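You operate a simulated robot arm through the tools that you are given. There is no shell and no other tool. Be economical: measure what you need, move in short steps, check, and stop when the job is done.

The job below is to be done with a simulated robot arm. You get a single attempt, and the scene is never put back.

TASK
Fit the roller for the green card's wire size and set its pressure.
Fine: open the pressure arm first and shut it after; old roller in the green tray.

It is judged by the outcome, as a careful person would: the job done as asked, and still so three seconds after it is handed in. It fails if anything else is knocked over, pushed out of place, dropped, spilled or broken.

THE ROBOT
A 6-joint arm with a two-finger parallel gripper, fixed in place. Base frame: the origin is at the foot of the arm, x ahead of it, y to its left, z up; the work surface is at about z = 0.8. Units: m, rad, N and s.
With the tool pointing down near the work surface it reaches from about 0.26 to 0.68 m from the base axis. Its first joint turns from -1.152 to 1.152 rad. Payload 2.9 kg.
The TCP is the grasp point between the finger pads, 0.03 m short of the fingertips. In the tool frame z runs along the fingers and y along their closing line. Largest opening 0.11 m; finger width 0.02, thickness 0.01; the body of the gripper, 0.048 by 0.112 m, starts 0.055 m behind the TCP.
Orientation is told as [roll, pitch, yaw] about the base's x, y, z axes, in that order, counted from this pose: with the fingers straight down and closing along the base's y, the tool's x points along the base's -x, its y along +y and its z along -z.

THE INTERFACE
- The arm moves only by the tool play_rows. Its argument "plan" is a list of rows, each a list of 7 numbers: the shift along the tool's x, y, z in mm, then the turn, a rotation vector about the tool's x, y, z in rad, then the closure, from 0 (fully open) to 1 (shut). In form: [[tx, ty, tz, ax, ay, az, hand], ...]. A call has 1 to 10 rows; each row shifts and turns the commanded pose from where the row before left it, along the tool's axes as they then stand. Rows are played at 5 a second. More than 0.05 m and 0.15 rad between two rows, or a gripper value outside its range, and nothing of the call is played. A pose out of reach is approached as far as the arm can. The call stops where the force on the tool passes 40 N (or 10 N more than at its start, if that is more) or the arm is blocked; 0.2 s more then pass. The fingers move at their own pace (about 0.108 m/s each) and stop on an object; they squeeze with about 25 N. The grip force told is the motor's: it shows also when the fingers shut on nothing. Time passes only in rows, and 0.2 s behind the last, so rows that do not move let the fingers close. The reply holds the time, the measured pose of the TCP, the force on the tool along the base axes, the opening and the grip force, in the units named above and with some noise.
- Cameras (640 x 400 px; columns grow to the right, rows downward): "scene" is fixed at [0.0901, 0.4456, 1.385]; the picture's right is [-0.62, -0.78, 0.00], its down [-0.44, 0.35, -0.82] and it looks along [0.65, -0.51, -0.57] (base axes); focal length 275 px, centre (320, 200). "wrist" rides on the gripper at [-0.036, 0, -0.057] in the tool frame; the picture's right is [0.00, -1.00, 0.00], its down [0.97, 0.00, -0.24] and it looks along [0.24, 0.00, 0.97] (tool axes); focal length 218 px, centre (320, 200). There is no depth. A picture from a camera that has moved, and an enlarged one, comes with that camera's place and axes in the base frame and with its lens.
- grab_frame(camera): a new picture of that camera. The clock stands still meanwhile.
- close_up(camera, box): a new picture of the part [left, top, right, bottom] of that camera's present view, enlarged. The clock stands still meanwhile.
- job_done(): hands the job in; it is judged then, once.

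Go step by step. Nothing tells you positions but the pictures and the camera data: compare them with the known pose of the tool, close in by small moves and look again before you grip or let go. The budget is 120 turns and 76 pictures, counting those below and the enlarged ones. Unless the task says otherwise, let go and move clear before handing in, and close with one line.

The tools are called after "Call:" as a command line: name --pt "numbers of a row" for each row, then --argument value for the rest, lists and objects as JSON in quotes. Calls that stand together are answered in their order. play_rows: Moves the arm, as the interface text tells. Its arguments: {"type":"object","properties":{"plan":{"type":"array"}},"required":["plan"]} The other tools are called the same way: grab_frame (camera) takes a picture; close_up (camera, box) takes an enlarged picture of a part of a camera's view; job_done () hands the job in.

At the start:

```text
time: 0.0
eef_pos: [0.4306, -0.1581, 1.202]
ee_rot: [0.0, 0.0, 0.0]
contact_force: [-0.2, 0.8, 0.0]
grip_width: 0.1099
grip_force: 0.1
```

scene: 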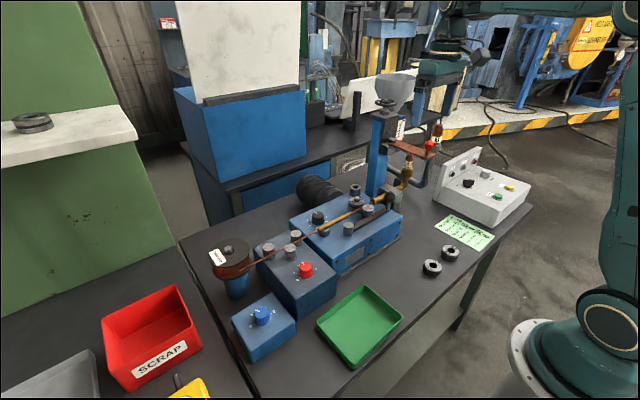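
wrist: 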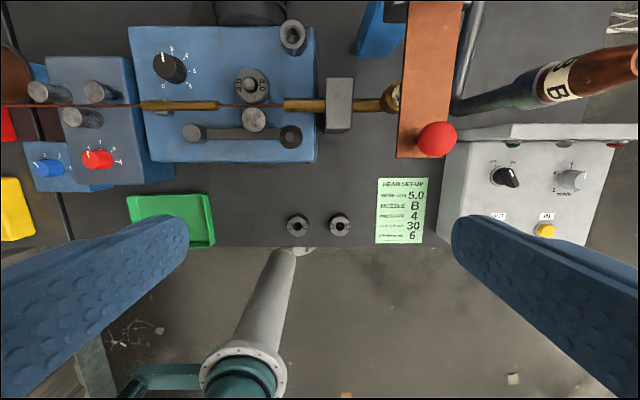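

I see a wire feeder block with a roller, a pressure arm, several dials, a green card, a green tray and two spare rollers. I'll read the card and the details first.

Call:
close_up --camera "wrist" --box '[360, 170, 440, 250]'

Call:
close_up --camera "wrist" --box '[120, 10, 340, 170]'

Call:
close_up --camera "scene" --box '[200, 160, 420, 320]'

Call:
close_up --camera "wrist" --box '[270, 200, 370, 250]'

```text
5.00 times, centred on (400, 210) of wrist
camera zoom: at [0.4673, -0.1567, 1.2579], right [0.0, -1.0, 0.0], down [-0.97, 0.0, 0.24], along [-0.24, 0.0, -0.97], focal length 1091 px, centre (-80, 150)
```

zoom: 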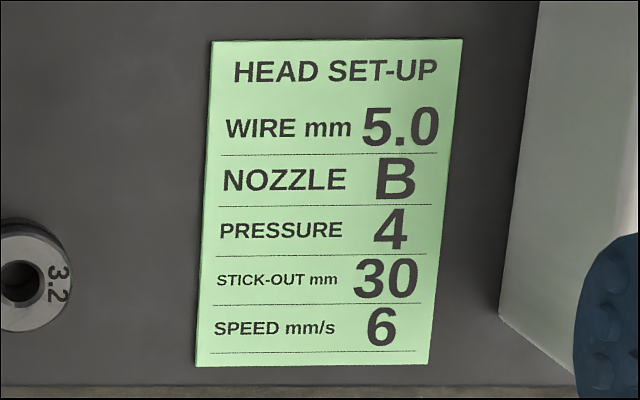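

```text
2.50 times, centred on (230, 90) of wrist
camera zoom: at [0.4673, -0.1567, 1.2579], right [0.0, -1.0, 0.0], down [-0.97, 0.0, 0.24], along [-0.24, 0.0, -0.97], focal length 546 px, centre (545, 475)
```

zoom: 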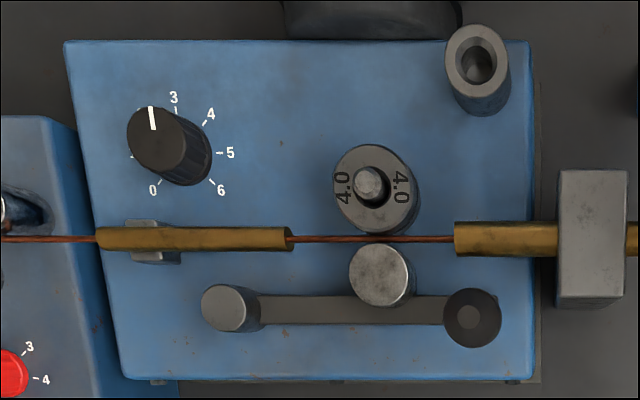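

```text
2.50 times, centred on (310, 240) of scene
camera zoom: at [0.0901, 0.4456, 1.385], right [-0.62, -0.78, 0.0], down [-0.44, 0.35, -0.82], along [0.65, -0.51, -0.57], focal length 686 px, centre (345, 100)
```

zoom: 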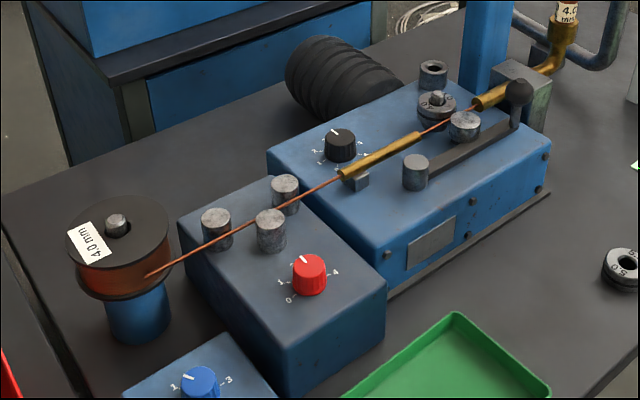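

```text
6.40 times, centred on (320, 225) of wrist
camera zoom: at [0.4673, -0.1567, 1.2579], right [0.0, -1.0, 0.0], down [-0.97, 0.0, 0.24], along [-0.24, 0.0, -0.97], focal length 1397 px, centre (320, 40)
```

zoom: 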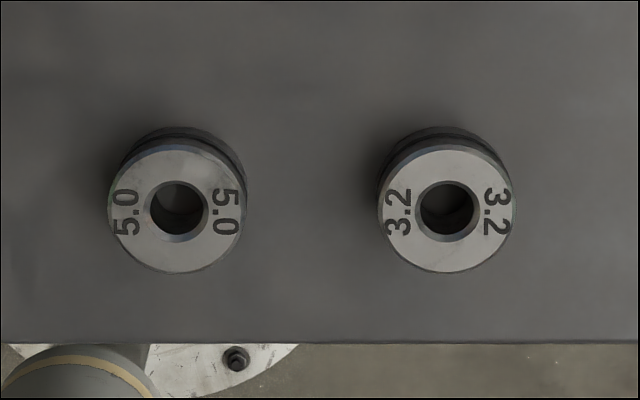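

The card asks for wire 5.0 and pressure 4. The fitted roller is 4.0, and the left-hand spare is the 5.0. The black dial on the feed block has a 0–6 scale and reads about 2. I'll move closer over the feed block to look at the pressure arm.

Call:
play_rows --pt "-17.5 27 30 0 0 0 0" --pt "-17.5 27 30 0 0 0 0" --pt "-17.5 27 30 0 0 0 0" --pt "-17.5 27 30 0 0 0 0" --pt "0 0 0 0 0 0 0"

Call:
grab_frame --camera "wrist"

Call:
close_up --camera "scene" --box '[290, 170, 410, 250]'

```text
time: 1.2
eef_pos: [0.5004, -0.0498, 1.0793]
ee_rot: [0.0, -0.001, 0.001]
contact_force: [0.0, -0.4, -0.2]
grip_width: 0.1097
grip_force: 0.0
```

```text
69 pictures are left
camera wrist: at [0.5377, -0.0491, 1.1371], right [0.0, -1.0, 0.0], down [-0.97, 0.0, 0.24], along [-0.24, 0.0, -0.97], focal length 218 px, centre (320, 200)
```

wrist: 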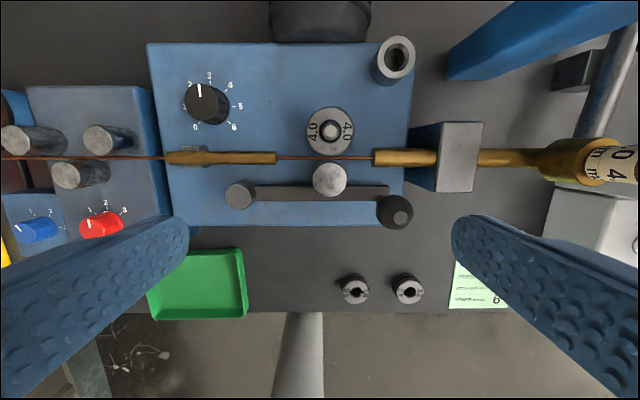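

```text
5.00 times, centred on (350, 210) of scene
camera zoom: at [0.0901, 0.4457, 1.385], right [-0.62, -0.78, 0.0], down [-0.44, 0.35, -0.82], along [0.65, -0.51, -0.57], focal length 1373 px, centre (170, 150)
```

zoom: 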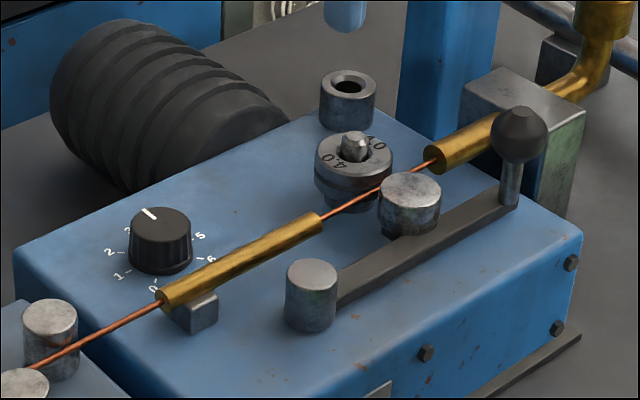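

The pressure arm pivots at its left post, near (0.488, 0.038). Its ball handle is at about (0.478, -0.119, 0.945). I'll close the fingers and come down behind the ball on the wire side, so I can push it toward the base.

Call:
play_rows --pt "-6 -34 0 0 0 0 1" --pt "-6 -34 0 0 0 0 1" --pt "0 0 40 0 0 0 1" --pt "0 0 40 0 0 0 1" --pt "0 0 15 0 0 0 1" --pt "0 0 0 0 0 0 1"

Call:
grab_frame --camera "wrist"

Call:
close_up --camera "scene" --box '[290, 120, 450, 240]'

```text
time: 2.6
eef_pos: [0.5105, -0.1185, 0.9835]
ee_rot: [0.0, 0.001, -0.001]
contact_force: [-1.0, -0.6, 0.4]
grip_width: 0.0
grip_force: 24.7
```

```text
67 pictures are left
camera wrist: at [0.5468, -0.1166, 1.0411], right [0.0, -1.0, 0.0], down [-0.97, 0.0, 0.24], along [-0.24, 0.0, -0.97], focal length 218 px, centre (320, 200)
```

wrist: 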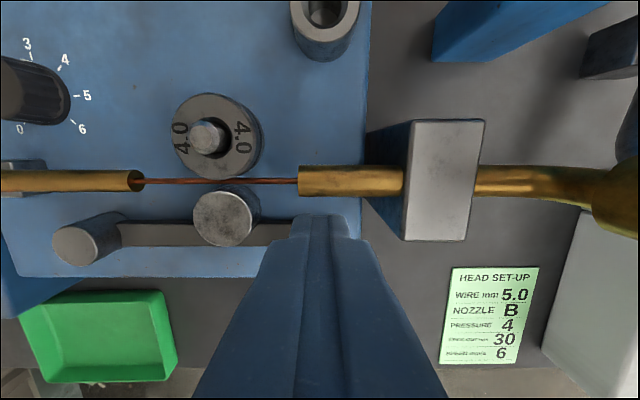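

```text
3.33 times, centred on (370, 180) of scene
camera zoom: at [0.0902, 0.4456, 1.385], right [-0.62, -0.78, 0.0], down [-0.44, 0.35, -0.82], along [0.65, -0.51, -0.57], focal length 915 px, centre (153, 267)
```

zoom: 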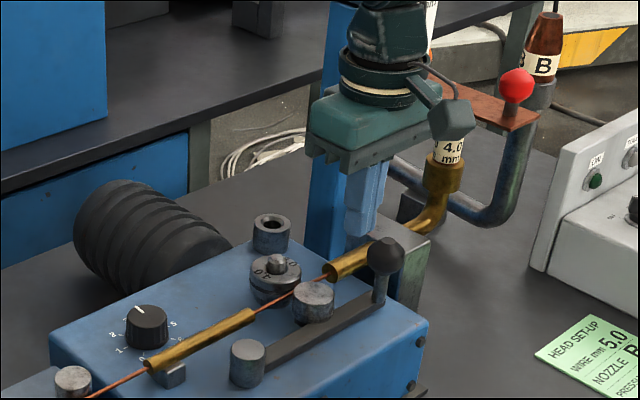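

The fingertips are just on the wire side of the ball and above the brass guide. I'll lower them 15 mm and push gently toward the base.

Call:
play_rows --pt "0 0 8 0 0 0 1" --pt "0 0 7 0 0 0 1" --pt "12 0 0 0 0 0 1" --pt "12 0 0 0 0 0 1" --pt "12 0 0 0 0 0 1" --pt "12 0 0 0 0 0 1" --pt "12 1 0 0 0 0 1" --pt "0 0 0 0 0 0 1"

Call:
grab_frame --camera "scene"

```text
time: 4.4
eef_pos: [0.4534, -0.1168, 0.9707]
ee_rot: [-0.001, 0.0, 0.0]
contact_force: [1.0, 0.0, -0.2]
grip_width: 0.0
grip_force: 25.1
```

```text
65 pictures are left
```

scene: 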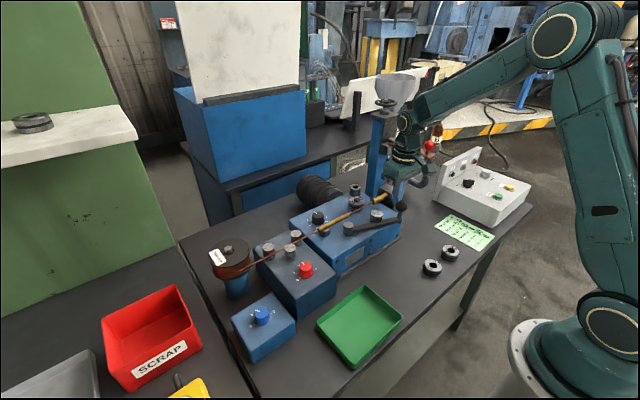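

The arm swings freely toward the base. I'll push it further along its arc.

Call:
play_rows --pt "12 3 0 0 0 0 1" --pt "12 5 0 0 0 0 1" --pt "12 7 0 0 0 0 1" --pt "12 8 0 0 0 0 1" --pt "0 0 0 0 0 0 1"

Call:
close_up --camera "scene" --box '[290, 140, 450, 260]'

```text
time: 5.6
eef_pos: [0.4057, -0.0952, 0.9697]
ee_rot: [0.001, 0.0, 0.001]
contact_force: [0.2, -0.2, -0.5]
grip_width: 0.0002
grip_force: 24.6
```

```text
3.33 times, centred on (370, 200) of scene
camera zoom: at [0.0901, 0.4457, 1.385], right [-0.62, -0.78, 0.0], down [-0.44, 0.35, -0.82], along [0.65, -0.51, -0.57], focal length 915 px, centre (153, 200)
```

zoom: 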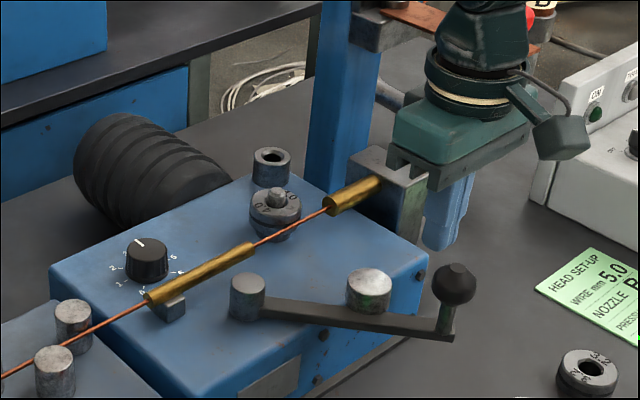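

The arm is well open, roughly 0.65 rad. I'll nudge it slightly further, then retract upward and go over the old roller with a partial opening.

Call:
play_rows --pt "8 6 0 0 0 0 1" --pt "0 0 0 0 0 0 1" --pt "-5 0 0 0 0 0 1" --pt "0 0 -40 0 0 0 1" --pt "0 0 -40 0 0 0 0.4" --pt "-48 8 0 0 0 0 0.4" --pt "-48 10 0 0 0 0 0.4" --pt "-48 10 0 0 0 0 0.4" --pt "-14 4 0 0 0 0 0.4" --pt "0 0 0 0 0 0 0.4"

Call:
grab_frame --camera "wrist"

Call:
close_up --camera "scene" --box '[290, 140, 450, 260]'

```text
time: 7.8
eef_pos: [0.5615, -0.0558, 1.0508]
ee_rot: [-0.001, -0.002, -0.001]
contact_force: [0.1, -0.2, -0.1]
grip_width: 0.066
grip_force: 0.1
```

```text
63 pictures are left
camera wrist: at [0.5976, -0.054, 1.1083], right [0.0, -1.0, 0.0], down [-0.97, 0.0, 0.24], along [-0.24, 0.0, -0.97], focal length 218 px, centre (320, 200)
```

wrist: 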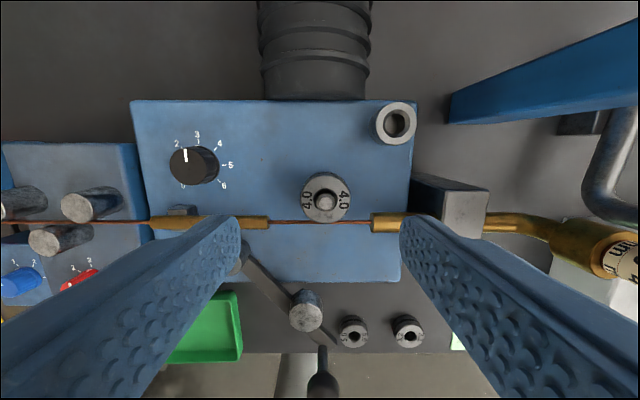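

```text
3.33 times, centred on (370, 200) of scene
camera zoom: at [0.0902, 0.4457, 1.385], right [-0.62, -0.78, 0.0], down [-0.44, 0.35, -0.82], along [0.65, -0.51, -0.57], focal length 915 px, centre (153, 200)
```

zoom: 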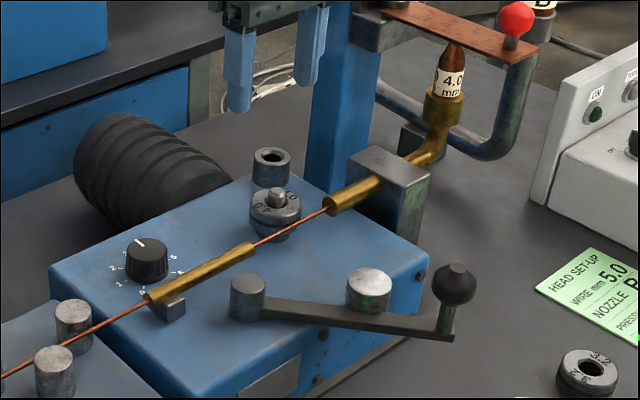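

The roller's centre is at about (0.554, -0.059), with its top near z 0.916. I'll align over it and go down in stages.

Call:
play_rows --pt "5.5 -3.6 40 0 0 0 0.4" --pt "0 0 40 0 0 0 0.4" --pt "0 0 12 0 0 0 0.4" --pt "0 0 0 0 0 0 0.4"

Call:
grab_frame --camera "wrist"

Call:
close_up --camera "scene" --box '[310, 160, 410, 240]'

```text
time: 8.8
eef_pos: [0.5543, -0.0579, 0.9601]
ee_rot: [-0.001, 0.0, 0.001]
contact_force: [0.1, -0.2, 0.5]
grip_width: 0.0659
grip_force: 0.0
```

```text
61 pictures are left
camera wrist: at [0.5912, -0.0572, 1.0168], right [0.0, -1.0, 0.0], down [-0.97, 0.0, 0.24], along [-0.24, 0.0, -0.97], focal length 218 px, centre (320, 200)
```

wrist: 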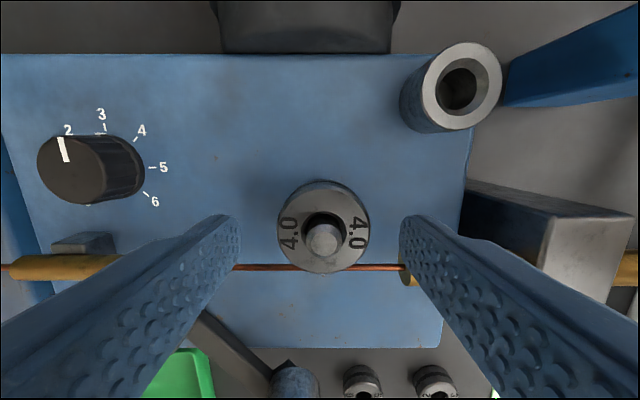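

```text
5.00 times, centred on (360, 200) of scene
camera zoom: at [0.0902, 0.4456, 1.385], right [-0.62, -0.78, 0.0], down [-0.44, 0.35, -0.82], along [0.65, -0.51, -0.57], focal length 1373 px, centre (120, 200)
```

zoom: 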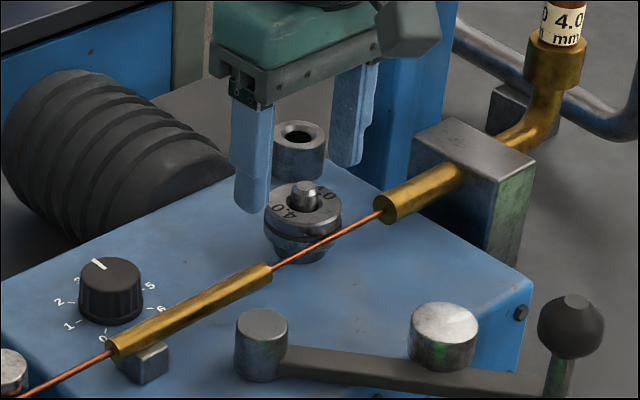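

The fingers straddle the roller centred. I'll descend 28 mm and grip.

Call:
play_rows --pt "0 0 14 0 0 0 0.4" --pt "0 0 14 0 0 0 0.4" --pt "0 0 0 0 0 0 0.4" --pt "0 0 0 0 0 0 1" --pt "0 0 0 0 0 0 1" --pt "0 0 0 0 0 0 1"

Call:
close_up --camera "scene" --box '[310, 160, 410, 240]'

```text
time: 10.2
eef_pos: [0.5534, -0.0596, 0.931]
ee_rot: [-0.001, 0.0, -0.001]
contact_force: [0.6, 0.2, -0.2]
grip_width: 0.0439
grip_force: 26.0
```

```text
5.00 times, centred on (360, 200) of scene
camera zoom: at [0.0902, 0.4456, 1.385], right [-0.62, -0.78, 0.0], down [-0.44, 0.35, -0.82], along [0.65, -0.51, -0.57], focal length 1373 px, centre (120, 200)
```

zoom: 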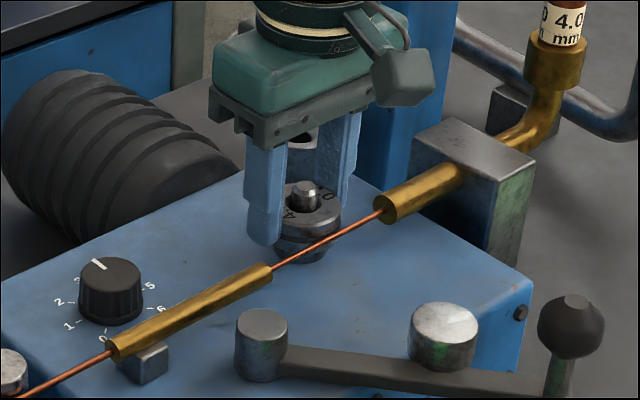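

I have the roller gripped at 44 mm width. Now I'll lift it straight up.

Call:
play_rows --pt "0 0 -10 0 0 0 1" --pt "0 0 -15 0 0 0 1" --pt "0 0 -30 0 0 0 1" --pt "0 0 -30 0 0 0 1" --pt "0 0 -30 0 0 0 1" --pt "0 0 0 0 0 0 1"

Call:
grab_frame --camera "wrist"

Call:
grab_frame --camera "scene"

```text
time: 11.6
eef_pos: [0.5535, -0.0598, 1.0486]
ee_rot: [-0.001, 0.001, 0.001]
contact_force: [0.2, -0.3, -0.6]
grip_width: 0.0
grip_force: 25.2
```

```text
58 pictures are left
camera wrist: at [0.59, -0.0583, 1.1057], right [0.0, -1.0, 0.0], down [-0.97, 0.0, 0.24], along [-0.24, 0.0, -0.97], focal length 218 px, centre (320, 200)
```

wrist: 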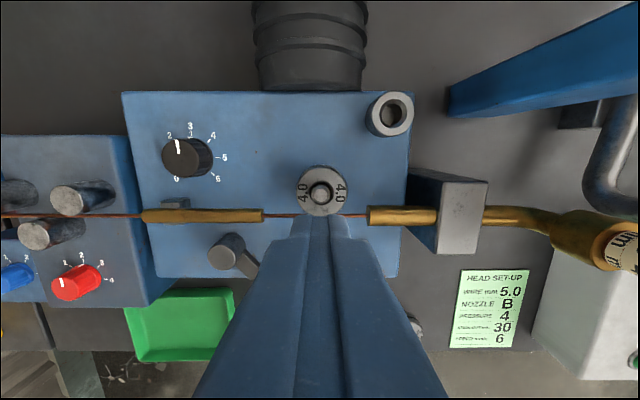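

```text
57 pictures are left
```

scene: 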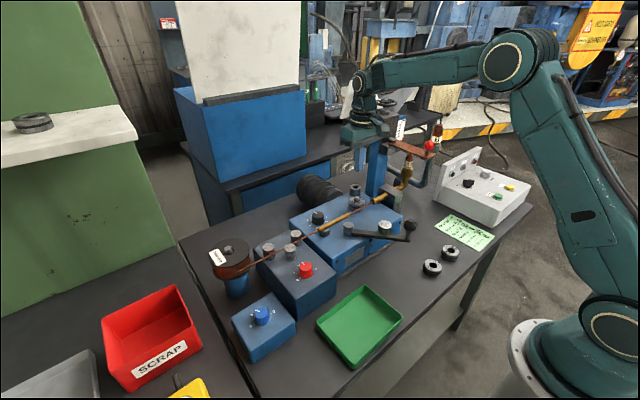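

The fingers slipped off and the roller stayed put. I'll look more closely at how it is held.

Call:
close_up --camera "wrist" --box '[280, 80, 420, 230]'

Call:
close_up --camera "scene" --box '[335, 180, 375, 212]'

```text
2.67 times, centred on (350, 155) of wrist
camera zoom: at [0.59, -0.0583, 1.1057], right [0.0, -1.0, 0.0], down [-0.97, 0.0, 0.24], along [-0.24, 0.0, -0.97], focal length 582 px, centre (240, 320)
```

zoom: 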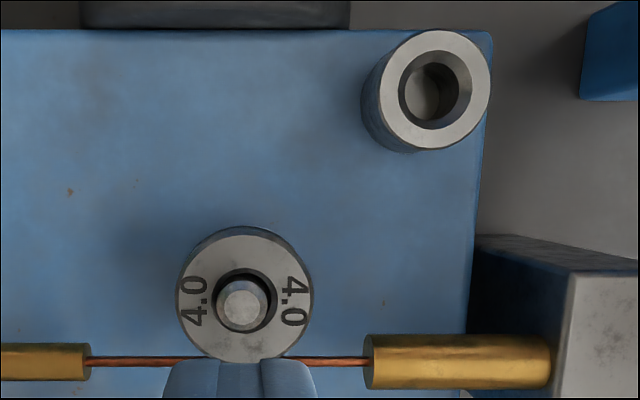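

```text
12.50 times, centred on (355, 196) of scene
camera zoom: at [0.0901, 0.4456, 1.385], right [-0.62, -0.78, 0.0], down [-0.44, 0.35, -0.82], along [0.65, -0.51, -0.57], focal length 3432 px, centre (-118, 250)
```

zoom: 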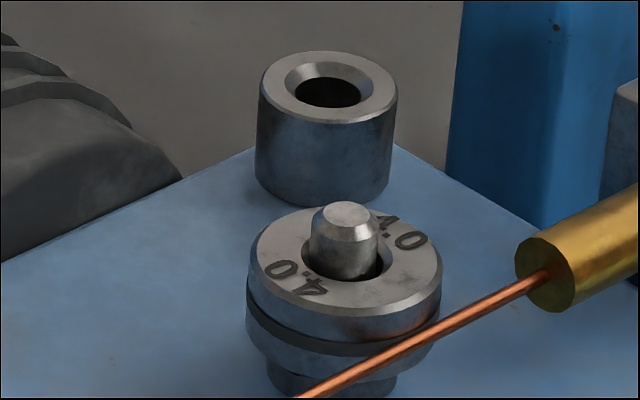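

The roller just sits on a chamfered shaft, so the grip was probably too shallow. The block top is around z 0.89, so I'll regrip about 8 mm deeper and lift slowly, watching the force.

Call:
play_rows --pt "0 0 0 0 0 0 0.4" --pt "0 0 40 0 0 0 0.4" --pt "0 0 40 0 0 0 0.4" --pt "0 0 35 0 0 0 0.4" --pt "0 0 6 0 0 0 0.4" --pt "0 0 4 0 0 0 0.4" --pt "0 0 0 0 0 0 0.4" --pt "0 0 0 0 0 0 1" --pt "0 0 0 0 0 0 1" --pt "0 0 0 0 0 0 1"

Call:
close_up --camera "scene" --box '[335, 175, 385, 215]'

```text
time: 13.8
eef_pos: [0.5547, -0.06, 0.9217]
ee_rot: [0.001, 0.0, 0.0]
contact_force: [-0.2, -0.7, 0.5]
grip_width: 0.0445
grip_force: 25.2
```

```text
10.00 times, centred on (360, 195) of scene
camera zoom: at [0.0901, 0.4456, 1.385], right [-0.62, -0.78, 0.0], down [-0.44, 0.35, -0.82], along [0.65, -0.51, -0.57], focal length 2746 px, centre (-80, 250)
```

zoom: 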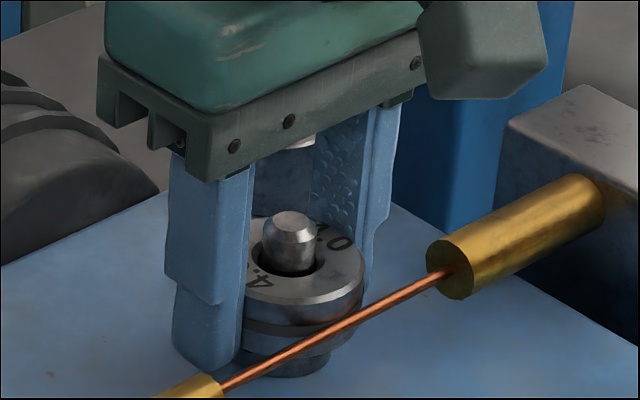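

The fingertips now reach below the lower flange. I'll lift slowly.

Call:
play_rows --pt "0 0 -2 0 0 0 1" --pt "0 0 -2 0 0 0 1" --pt "0 0 -3 0 0 0 1" --pt "0 0 -3 0 0 0 1"

Call:
close_up --camera "scene" --box '[335, 175, 385, 215]'

```text
time: 14.8
eef_pos: [0.5544, -0.0596, 0.9312]
ee_rot: [0.0, -0.001, 0.0]
contact_force: [1.5, -0.4, -1.9]
grip_width: 0.0438
grip_force: 25.6
```

```text
10.00 times, centred on (360, 195) of scene
camera zoom: at [0.0902, 0.4456, 1.385], right [-0.62, -0.78, 0.0], down [-0.44, 0.35, -0.82], along [0.65, -0.51, -0.57], focal length 2746 px, centre (-80, 250)
```

zoom: 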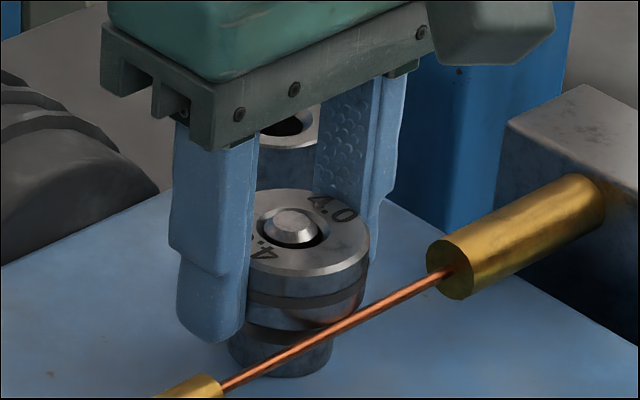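

The roller is rising with the fingers now. I'll continue slowly until it clears the shaft.

Call:
play_rows --pt "0 0 -3 0 0 0 1" --pt "0 0 -3 0 0 0 1" --pt "0 0 -3 0 0 0 1" --pt "0 0 -4 0 0 0 1" --pt "0 0 -5 0 0 0 1" --pt "0 0 -6 0 0 0 1" --pt "0 0 -8 0 0 0 1" --pt "0 0 -10 0 0 0 1" --pt "0 0 -10 0 0 0 1"

Call:
close_up --camera "scene" --box '[325, 145, 400, 215]'

```text
time: 16.8
eef_pos: [0.5532, -0.0583, 0.9833]
ee_rot: [-0.002, -0.001, 0.0]
contact_force: [-0.6, 0.1, -1.6]
grip_width: 0.0441
grip_force: 24.6
```

```text
5.71 times, centred on (362, 180) of scene
camera zoom: at [0.0902, 0.4456, 1.385], right [-0.62, -0.78, 0.0], down [-0.44, 0.35, -0.82], along [0.65, -0.51, -0.57], focal length 1569 px, centre (77, 314)
```

zoom: 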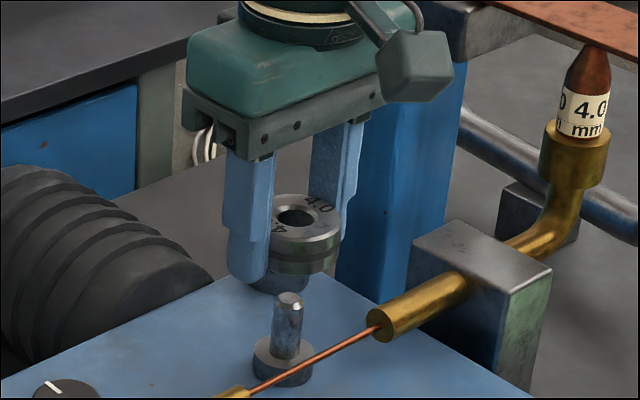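

The old roller is clear of the shaft. The green tray's centre is at about (0.307, 0.170), so I'll rise a bit and carry the roller there at moderate speed.

Call:
play_rows --pt "0 0 -10 0 0 0 1" --pt "0 0 -15 0 0 0 1" --pt "0 0 -15 0 0 0 1" --pt "10 9 -5 0 0 0 1" --pt "18 16 0 0 0 0 1" --pt "18 16 0 0 0 0 1" --pt "18 16 0 0 0 0 1" --pt "18 16 0 0 0 0 1" --pt "18 16 0 0 0 0 1" --pt "18 16 0 0 0 0 1"

Call:
play_rows --pt "18 17 0 0 0 0 1" --pt "18 17 0 0 0 0 1" --pt "18 17 0 0 0 0 1" --pt "18 17 0 0 0 0 1" --pt "18 17 0 0 0 0 1" --pt "18 17 0 0 0 0 1" --pt "15 15 0 0 0 0 1" --pt "5 6 0 0 0 0 1" --pt "0 0 0 0 0 0 1"

Call:
grab_frame --camera "wrist"

Call:
grab_frame --camera "scene"

```text
time: 19.0
eef_pos: [0.4364, 0.0461, 1.0289]
ee_rot: [0.0, 0.001, 0.0]
contact_force: [-0.3, -0.5, -1.8]
grip_width: 0.0444
grip_force: 24.8
```

```text
time: 21.0
eef_pos: [0.3093, 0.1691, 1.028]
ee_rot: [-0.001, -0.002, 0.002]
contact_force: [0.1, 0.6, -2.7]
grip_width: 0.0442
grip_force: 24.9
```

```text
51 pictures are left
camera wrist: at [0.3445, 0.1701, 1.0847], right [0.0, -1.0, 0.0], down [-0.97, 0.0, 0.24], along [-0.24, 0.0, -0.97], focal length 218 px, centre (320, 200)
```

wrist: 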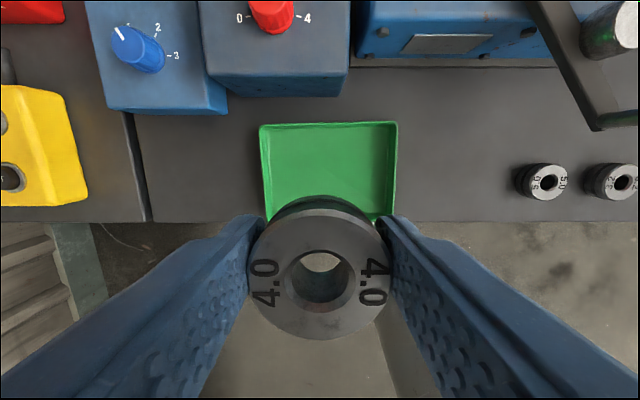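

```text
50 pictures are left
```

scene: 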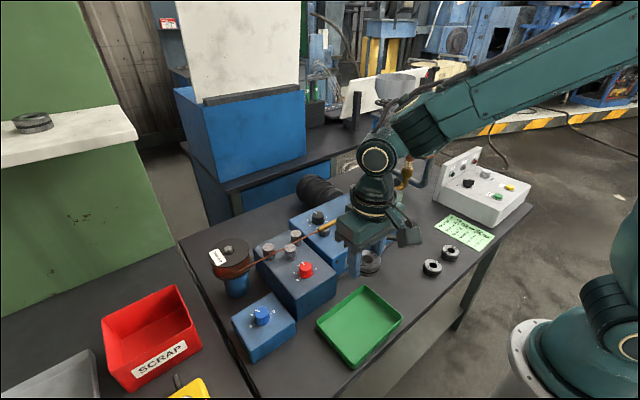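

The tray's centre refines to about (0.313, 0.160) and the roller is held level. I'll shift a little and lower it into the tray.

Call:
play_rows --pt "-5 -9 20 0 0 0 1" --pt "0 0 25 0 0 0 1" --pt "0 0 25 0 0 0 1" --pt "0 0 25 0 0 0 1" --pt "0 0 25 0 0 0 1" --pt "0 0 25 0 0 0 1" --pt "0 0 20 0 0 0 1" --pt "0 0 10 0 0 0 1" --pt "0 0 5 0 0 0 1" --pt "0 0 0 0 0 0 1"

Call:
close_up --camera "scene" --box '[300, 250, 420, 370]'

```text
time: 23.2
eef_pos: [0.3116, 0.1626, 0.8472]
ee_rot: [-0.001, -0.001, -0.002]
contact_force: [0.6, -0.1, -1.4]
grip_width: 0.0444
grip_force: 25.6
```

```text
3.33 times, centred on (360, 310) of scene
camera zoom: at [0.0902, 0.4457, 1.385], right [-0.62, -0.78, 0.0], down [-0.44, 0.35, -0.82], along [0.65, -0.51, -0.57], focal length 915 px, centre (187, -167)
```

zoom: 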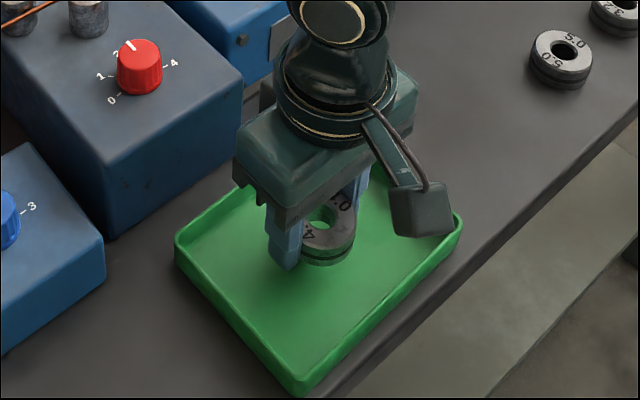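

It is in the tray and just above the floor. I'll lower it in small steps until contact.

Call:
play_rows --pt "0 0 3 0 0 0 1" --pt "0 0 2 0 0 0 1" --pt "0 0 2 0 0 0 1"

Call:
close_up --camera "scene" --box '[330, 270, 410, 340]'

```text
time: 24.0
eef_pos: [0.3131, 0.1592, 0.8408]
ee_rot: [0.0, 0.0, -0.001]
contact_force: [0.2, 0.3, -1.4]
grip_width: 0.0443
grip_force: 25.0
```

```text
5.71 times, centred on (370, 305) of scene
camera zoom: at [0.0902, 0.4457, 1.385], right [-0.62, -0.78, 0.0], down [-0.44, 0.35, -0.82], along [0.65, -0.51, -0.57], focal length 1569 px, centre (34, -400)
```

zoom: 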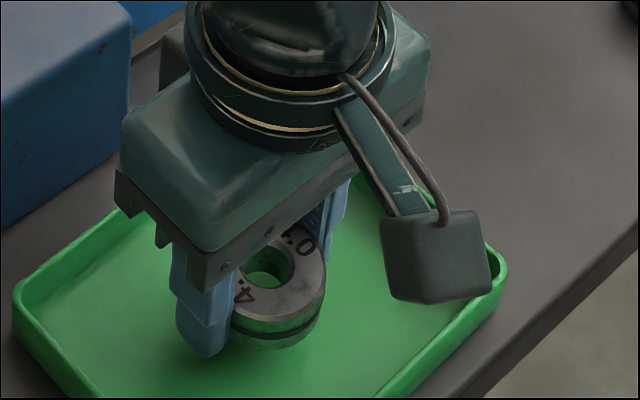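

Call:
play_rows --pt "0 0 2 0 0 0 1" --pt "0 0 2 0 0 0 1" --pt "0 0 0 0 0 0 1"

```text
time: 24.8
eef_pos: [0.313, 0.1605, 0.8369]
ee_rot: [0.001, 0.0, 0.001]
contact_force: [0.3, 0.1, -1.1]
grip_width: 0.0442
grip_force: 24.3
```

Call:
play_rows --pt "0 0 1 0 0 0 1" --pt "0 0 1 0 0 0 1" --pt "0 0 0 0 0 0 1"

Call:
close_up --camera "scene" --box '[340, 290, 390, 330]'

```text
time: 25.6
eef_pos: [0.3132, 0.1596, 0.8355]
ee_rot: [0.0, 0.0, 0.0]
contact_force: [0.5, 0.7, -2.3]
grip_width: 0.0445
grip_force: 25.0
```

```text
10.00 times, centred on (365, 310) of scene
camera zoom: at [0.0902, 0.4457, 1.385], right [-0.62, -0.78, 0.0], down [-0.44, 0.35, -0.82], along [0.65, -0.51, -0.57], focal length 2746 px, centre (-130, -900)
```

zoom: 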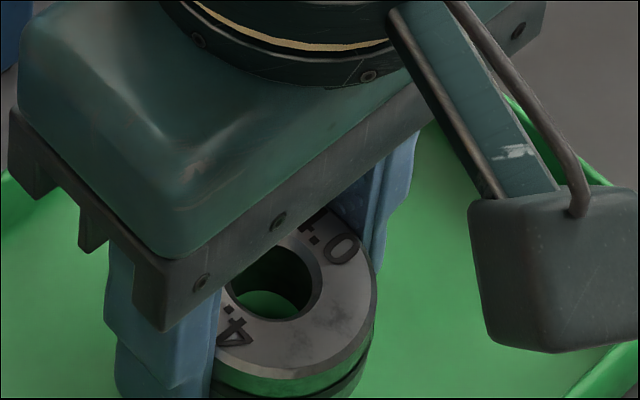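

Call:
play_rows --pt "0 0 1 0 0 0 1" --pt "0 0 1 0 0 0 1" --pt "0 0 0 0 0 0 1"

```text
time: 26.4
eef_pos: [0.3128, 0.1604, 0.8329]
ee_rot: [0.001, -0.002, -0.001]
contact_force: [-2.1, -0.8, 17.5]
grip_width: 0.0442
grip_force: 24.6
```

It's in contact with the tray floor. I'll release, rise, and look.

Call:
play_rows --pt "0 0 -1 0 0 0 0.4" --pt "0 0 0 0 0 0 0.4" --pt "0 0 0 0 0 0 0.4" --pt "0 0 -20 0 0 0 0.4" --pt "0 0 -40 0 0 0 0.4" --pt "0 0 -40 0 0 0 0.4" --pt "0 0 -40 0 0 0 0.4" --pt "0 0 0 0 0 0 0.4"

Call:
grab_frame --camera "wrist"

```text
time: 28.2
eef_pos: [0.3119, 0.1608, 0.9714]
ee_rot: [-0.001, 0.0, 0.0]
contact_force: [-0.1, -0.8, -0.4]
grip_width: 0.0659
grip_force: 0.1
```

```text
46 pictures are left
camera wrist: at [0.3484, 0.1613, 1.0289], right [0.0, -1.0, 0.0], down [-0.97, 0.0, 0.24], along [-0.24, 0.0, -0.97], focal length 218 px, centre (320, 200)
```

wrist: 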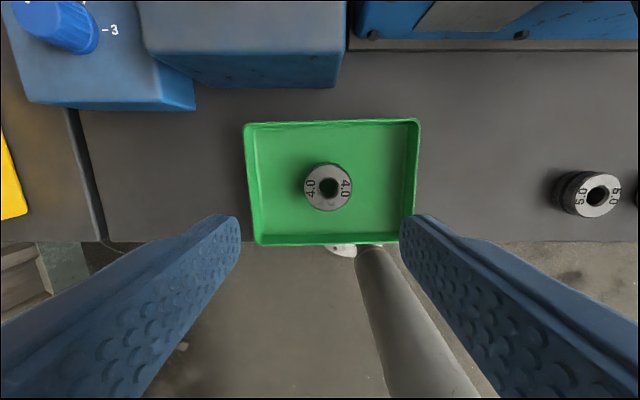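

The old roller lies flat in the green tray. The 5.0 roller is at about (0.304, -0.107), so I'll go over it.

Call:
play_rows --pt "1 -38 -5 0 0 0 0.4" --pt "1 -38 -5 0 0 0 0.4" --pt "1 -38 0 0 0 0 0.4" --pt "1 -38 0 0 0 0 0.4" --pt "1 -38 0 0 0 0 0.4" --pt "1 -38 0 0 0 0 0.4" --pt "1 -38 0 0 0 0 0.4" --pt "0 0 0 0 0 0 0.4"

Call:
grab_frame --camera "wrist"

```text
time: 30.0
eef_pos: [0.3082, -0.1057, 0.9828]
ee_rot: [0.001, 0.002, 0.001]
contact_force: [-0.3, 0.2, 0.1]
grip_width: 0.0661
grip_force: 0.2
```

```text
45 pictures are left
camera wrist: at [0.3443, -0.1056, 1.039], right [0.0, -1.0, 0.0], down [-0.97, 0.0, 0.24], along [-0.24, 0.0, -0.97], focal length 218 px, centre (320, 200)
```

wrist: 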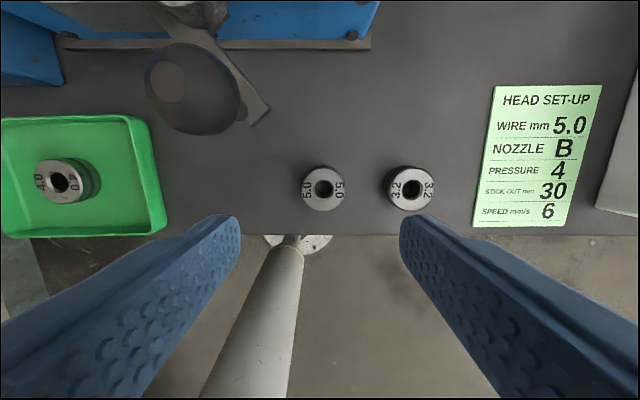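

The 5.0 roller is at (0.302, -0.109), and the handle ball and the 3.2 roller leave enough clearance. I'll descend and grip.

Call:
play_rows --pt "7 -3 30 0 0 0 0.4" --pt "0 0 40 0 0 0 0.4" --pt "0 0 30 0 0 0 0.4" --pt "0 0 0 0 0 0 0.4"

Call:
grab_frame --camera "wrist"

Call:
close_up --camera "scene" --box '[360, 180, 500, 290]'

```text
time: 31.0
eef_pos: [0.3006, -0.1095, 0.8846]
ee_rot: [-0.001, -0.002, -0.001]
contact_force: [-1.2, -0.5, -0.1]
grip_width: 0.0658
grip_force: 0.0
```

```text
44 pictures are left
camera wrist: at [0.3372, -0.1082, 0.9419], right [0.0, -1.0, 0.0], down [-0.97, 0.0, 0.24], along [-0.24, 0.0, -0.97], focal length 218 px, centre (320, 200)
```

wrist: 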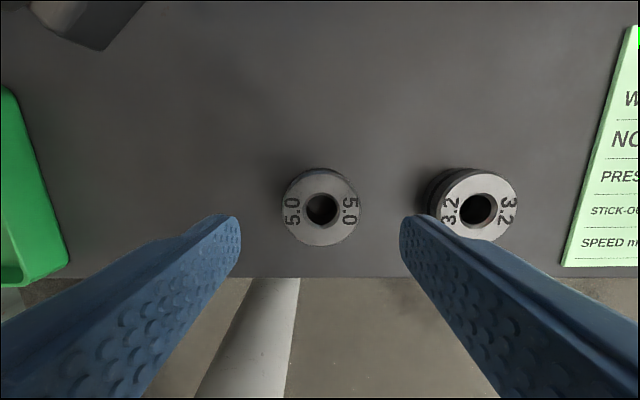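

```text
3.64 times, centred on (430, 235) of scene
camera zoom: at [0.0902, 0.4456, 1.385], right [-0.62, -0.78, 0.0], down [-0.44, 0.35, -0.82], along [0.65, -0.51, -0.57], focal length 998 px, centre (-80, 73)
```

zoom: 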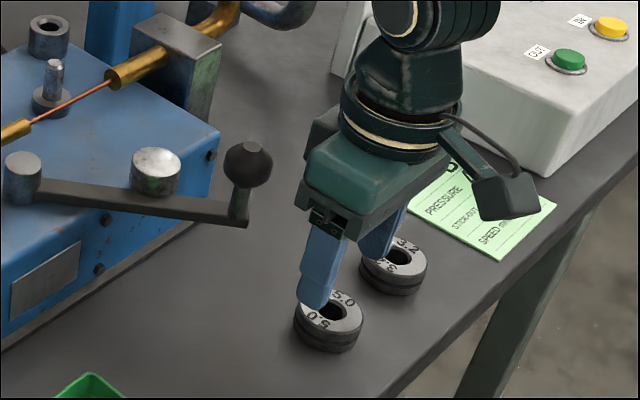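

The fingers are centred on the 5.0 roller. I'll descend the rest and close.

Call:
play_rows --pt "0 0 20 0 0 0 0.4" --pt "0 0 18 0 0 0 0.4" --pt "0 0 8 0 0 0 0.4" --pt "0 0 3.5 0 0 0 0.4" --pt "0 0 0 0 0 0 0.4" --pt "0 0 0 0 0 0 1" --pt "0 0 0 0 0 0 1" --pt "0 0 0 0 0 0 1"

Call:
close_up --camera "scene" --box '[390, 210, 490, 290]'

```text
time: 32.8
eef_pos: [0.2988, -0.1104, 0.8339]
ee_rot: [0.001, -0.001, -0.001]
contact_force: [0.3, 0.8, 0.0]
grip_width: 0.0443
grip_force: 25.2
```

```text
5.00 times, centred on (440, 250) of scene
camera zoom: at [0.0902, 0.4456, 1.385], right [-0.62, -0.78, 0.0], down [-0.44, 0.35, -0.82], along [0.65, -0.51, -0.57], focal length 1373 px, centre (-280, -50)
```

zoom: 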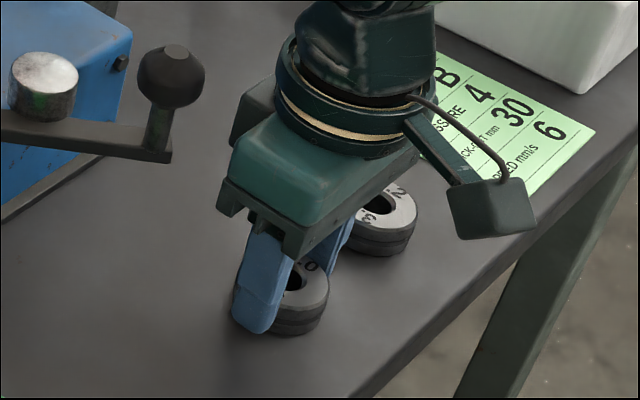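

It's gripped. I'll lift slowly at first, then raise to travel height.

Call:
play_rows --pt "0 0 -2 0 0 0 1" --pt "0 0 -4 0 0 0 1" --pt "0 0 -10 0 0 0 1" --pt "0 0 -25 0 0 0 1" --pt "0 0 -30 0 0 0 1" --pt "0 0 -30 0 0 0 1" --pt "0 0 -30 0 0 0 1" --pt "0 0 -30 0 0 0 1" --pt "0 0 -30 0 0 0 1" --pt "0 0 0 0 0 0 1"

Call:
grab_frame --camera "wrist"

```text
time: 35.0
eef_pos: [0.2981, -0.1082, 1.0235]
ee_rot: [0.001, 0.0, -0.001]
contact_force: [-0.5, -0.1, -1.9]
grip_width: 0.0444
grip_force: 25.5
```

```text
41 pictures are left
camera wrist: at [0.335, -0.1067, 1.0814], right [0.0, -1.0, 0.0], down [-0.97, 0.0, 0.24], along [-0.24, 0.0, -0.97], focal length 218 px, centre (320, 200)
```

wrist: 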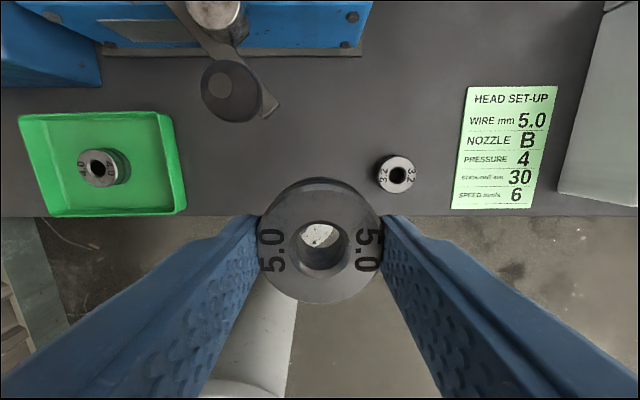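

The 5.0 roller is held level, with its centre about 3 mm ahead of the TCP in x. The shaft is at about (0.5525, -0.0595), so I'll travel to TCP (0.5495, -0.0595).

Call:
play_rows --pt "-15 3 0 0 0 0 1" --pt "-28 6 0 0 0 0 1" --pt "-28 6 0 0 0 0 1" --pt "-28 6 0 0 0 0 1" --pt "-28 6 0 0 0 0 1" --pt "-28 6 0 0 0 0 1" --pt "-28 6 0 0 0 0 1" --pt "-28 6 0 0 0 0 1" --pt "-25 4 0 0 0 0 1" --pt "-15 0 0 0 0 0 1"

Call:
play_rows --pt "0 0 0 0 0 0 1" --pt "0 0 0 0 0 0 1"

Call:
grab_frame --camera "wrist"

Call:
close_up --camera "scene" --box '[310, 140, 410, 220]'

```text
time: 37.2
eef_pos: [0.5493, -0.0608, 1.0247]
ee_rot: [0.0, 0.0, 0.001]
contact_force: [0.2, 0.2, -1.1]
grip_width: 0.0441
grip_force: 25.0
```

```text
time: 37.8
eef_pos: [0.5492, -0.06, 1.0239]
ee_rot: [-0.001, 0.0, 0.0]
contact_force: [-0.3, -0.1, -2.9]
grip_width: 0.0441
grip_force: 24.8
```

```text
40 pictures are left
camera wrist: at [0.586, -0.0591, 1.0819], right [0.0, -1.0, 0.0], down [-0.97, 0.0, 0.24], along [-0.24, 0.0, -0.97], focal length 218 px, centre (320, 200)
```

wrist: 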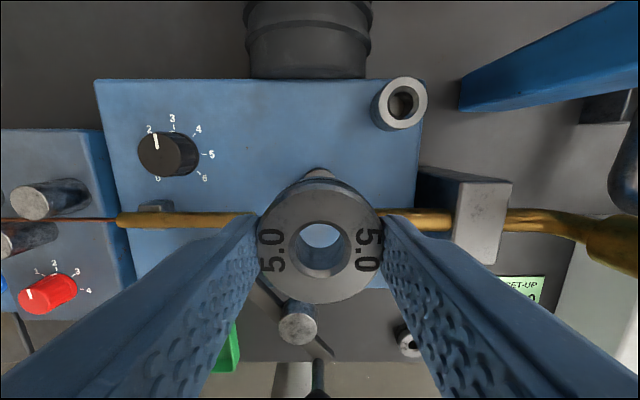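

```text
5.00 times, centred on (360, 180) of scene
camera zoom: at [0.0902, 0.4456, 1.385], right [-0.62, -0.78, 0.0], down [-0.44, 0.35, -0.82], along [0.65, -0.51, -0.57], focal length 1373 px, centre (120, 300)
```

zoom: 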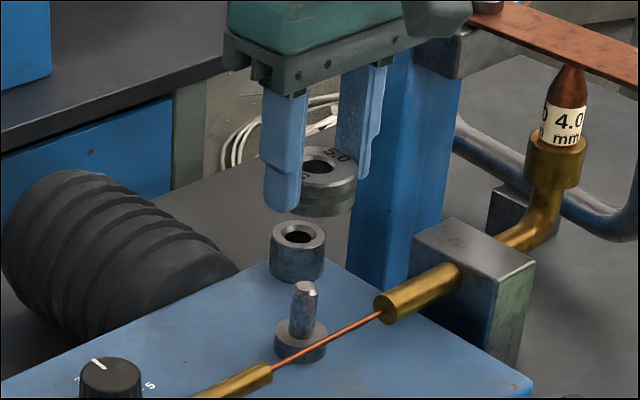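

The roller is above the shaft. I'll lower until it is just above the pin tip and check the alignment.

Call:
play_rows --pt "0 0 20 0 0 0 1" --pt "0 0 20 0 0 0 1" --pt "0 0 10 0 0 0 1" --pt "0 0 0 0 0 0 1"

Call:
close_up --camera "scene" --box '[335, 160, 385, 210]'

Call:
close_up --camera "wrist" --box '[240, 150, 400, 310]'

```text
time: 38.8
eef_pos: [0.5498, -0.0604, 0.9758]
ee_rot: [-0.001, 0.001, -0.002]
contact_force: [-0.4, 0.4, -1.7]
grip_width: 0.0441
grip_force: 24.8
```

```text
8.00 times, centred on (360, 185) of scene
camera zoom: at [0.0902, 0.4456, 1.385], right [-0.62, -0.78, 0.0], down [-0.44, 0.35, -0.82], along [0.65, -0.51, -0.57], focal length 2197 px, centre (0, 320)
```

zoom: 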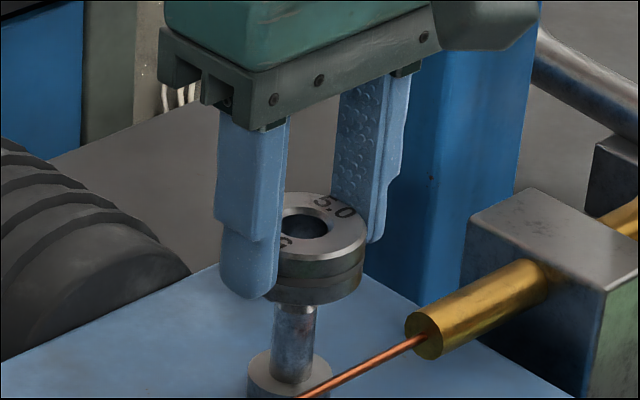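

```text
2.50 times, centred on (320, 230) of wrist
camera zoom: at [0.5863, -0.059, 1.0327], right [0.0, -1.0, 0.0], down [-0.97, 0.0, 0.24], along [-0.24, 0.0, -0.97], focal length 546 px, centre (320, 125)
```

zoom: 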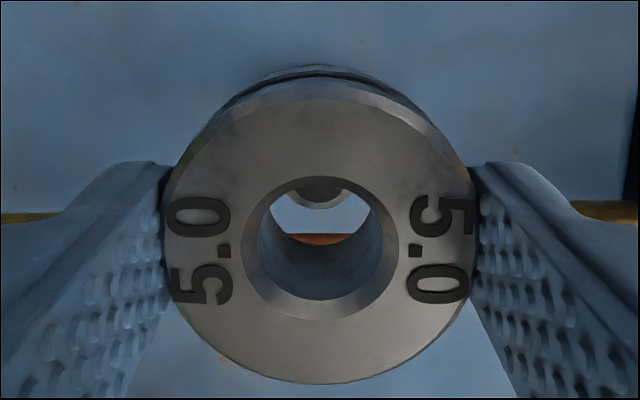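

Seen through the bore, the pin looks centred to within about 1 mm. I'll lower slowly onto the shaft while watching the force.

Call:
play_rows --pt "0 0 4 0 0 0 1" --pt "0 0 4 0 0 0 1" --pt "0 0 3 0 0 0 1" --pt "0 0 3 0 0 0 1" --pt "0 0 3 0 0 0 1" --pt "0 0 0 0 0 0 1"

Call:
close_up --camera "wrist" --box '[240, 150, 400, 310]'

```text
time: 40.2
eef_pos: [0.5506, -0.0603, 0.9573]
ee_rot: [0.0, 0.001, 0.001]
contact_force: [-0.9, -0.9, -3.0]
grip_width: 0.044
grip_force: 24.8
```

```text
2.50 times, centred on (320, 230) of wrist
camera zoom: at [0.5874, -0.0592, 1.0145], right [0.0, -1.0, 0.0], down [-0.97, 0.0, 0.24], along [-0.24, 0.0, -0.97], focal length 546 px, centre (320, 125)
```

zoom: 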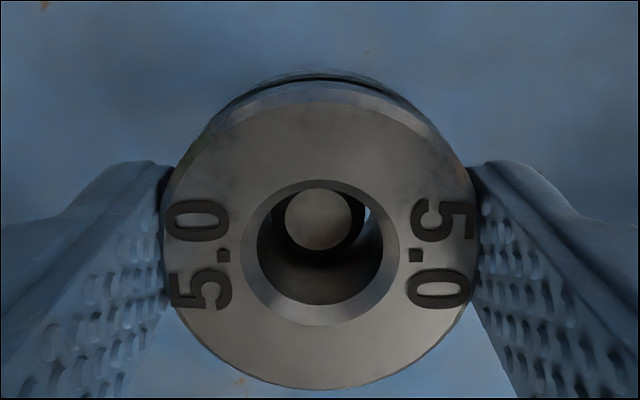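

The pin is entering the bore. I'll shift 1 mm toward the base to centre it and keep going down.

Call:
play_rows --pt "1 0 3 0 0 0 1" --pt "0 0 3 0 0 0 1" --pt "0 0 3 0 0 0 1" --pt "0 0 3 0 0 0 1" --pt "0 0 3 0 0 0 1" --pt "0 0 3 0 0 0 1" --pt "0 0 0 0 0 0 1"

Call:
close_up --camera "wrist" --box '[240, 150, 400, 310]'

Call:
close_up --camera "scene" --box '[335, 170, 385, 210]'

```text
time: 41.8
eef_pos: [0.5492, -0.0595, 0.9393]
ee_rot: [0.001, 0.0, 0.0]
contact_force: [0.2, 0.6, -1.8]
grip_width: 0.0443
grip_force: 24.2
```

```text
2.50 times, centred on (320, 230) of wrist
camera zoom: at [0.5858, -0.0591, 0.9969], right [0.0, -1.0, 0.0], down [-0.97, 0.0, 0.24], along [-0.24, 0.0, -0.97], focal length 546 px, centre (320, 125)
```

zoom: 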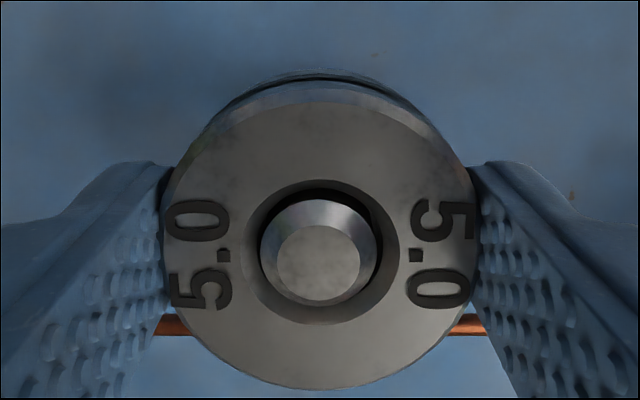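

```text
10.00 times, centred on (360, 190) of scene
camera zoom: at [0.0902, 0.4456, 1.385], right [-0.62, -0.78, 0.0], down [-0.44, 0.35, -0.82], along [0.65, -0.51, -0.57], focal length 2746 px, centre (-80, 300)
```

zoom: 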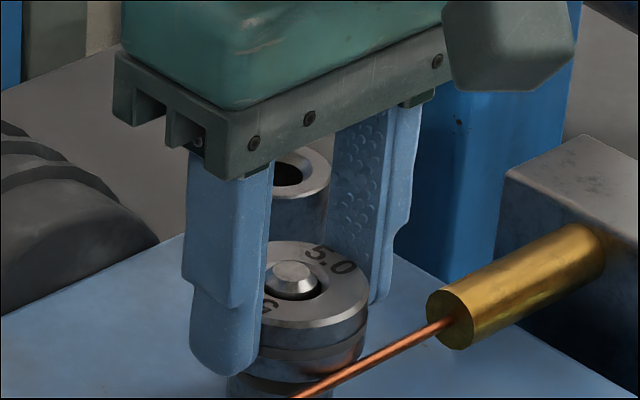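

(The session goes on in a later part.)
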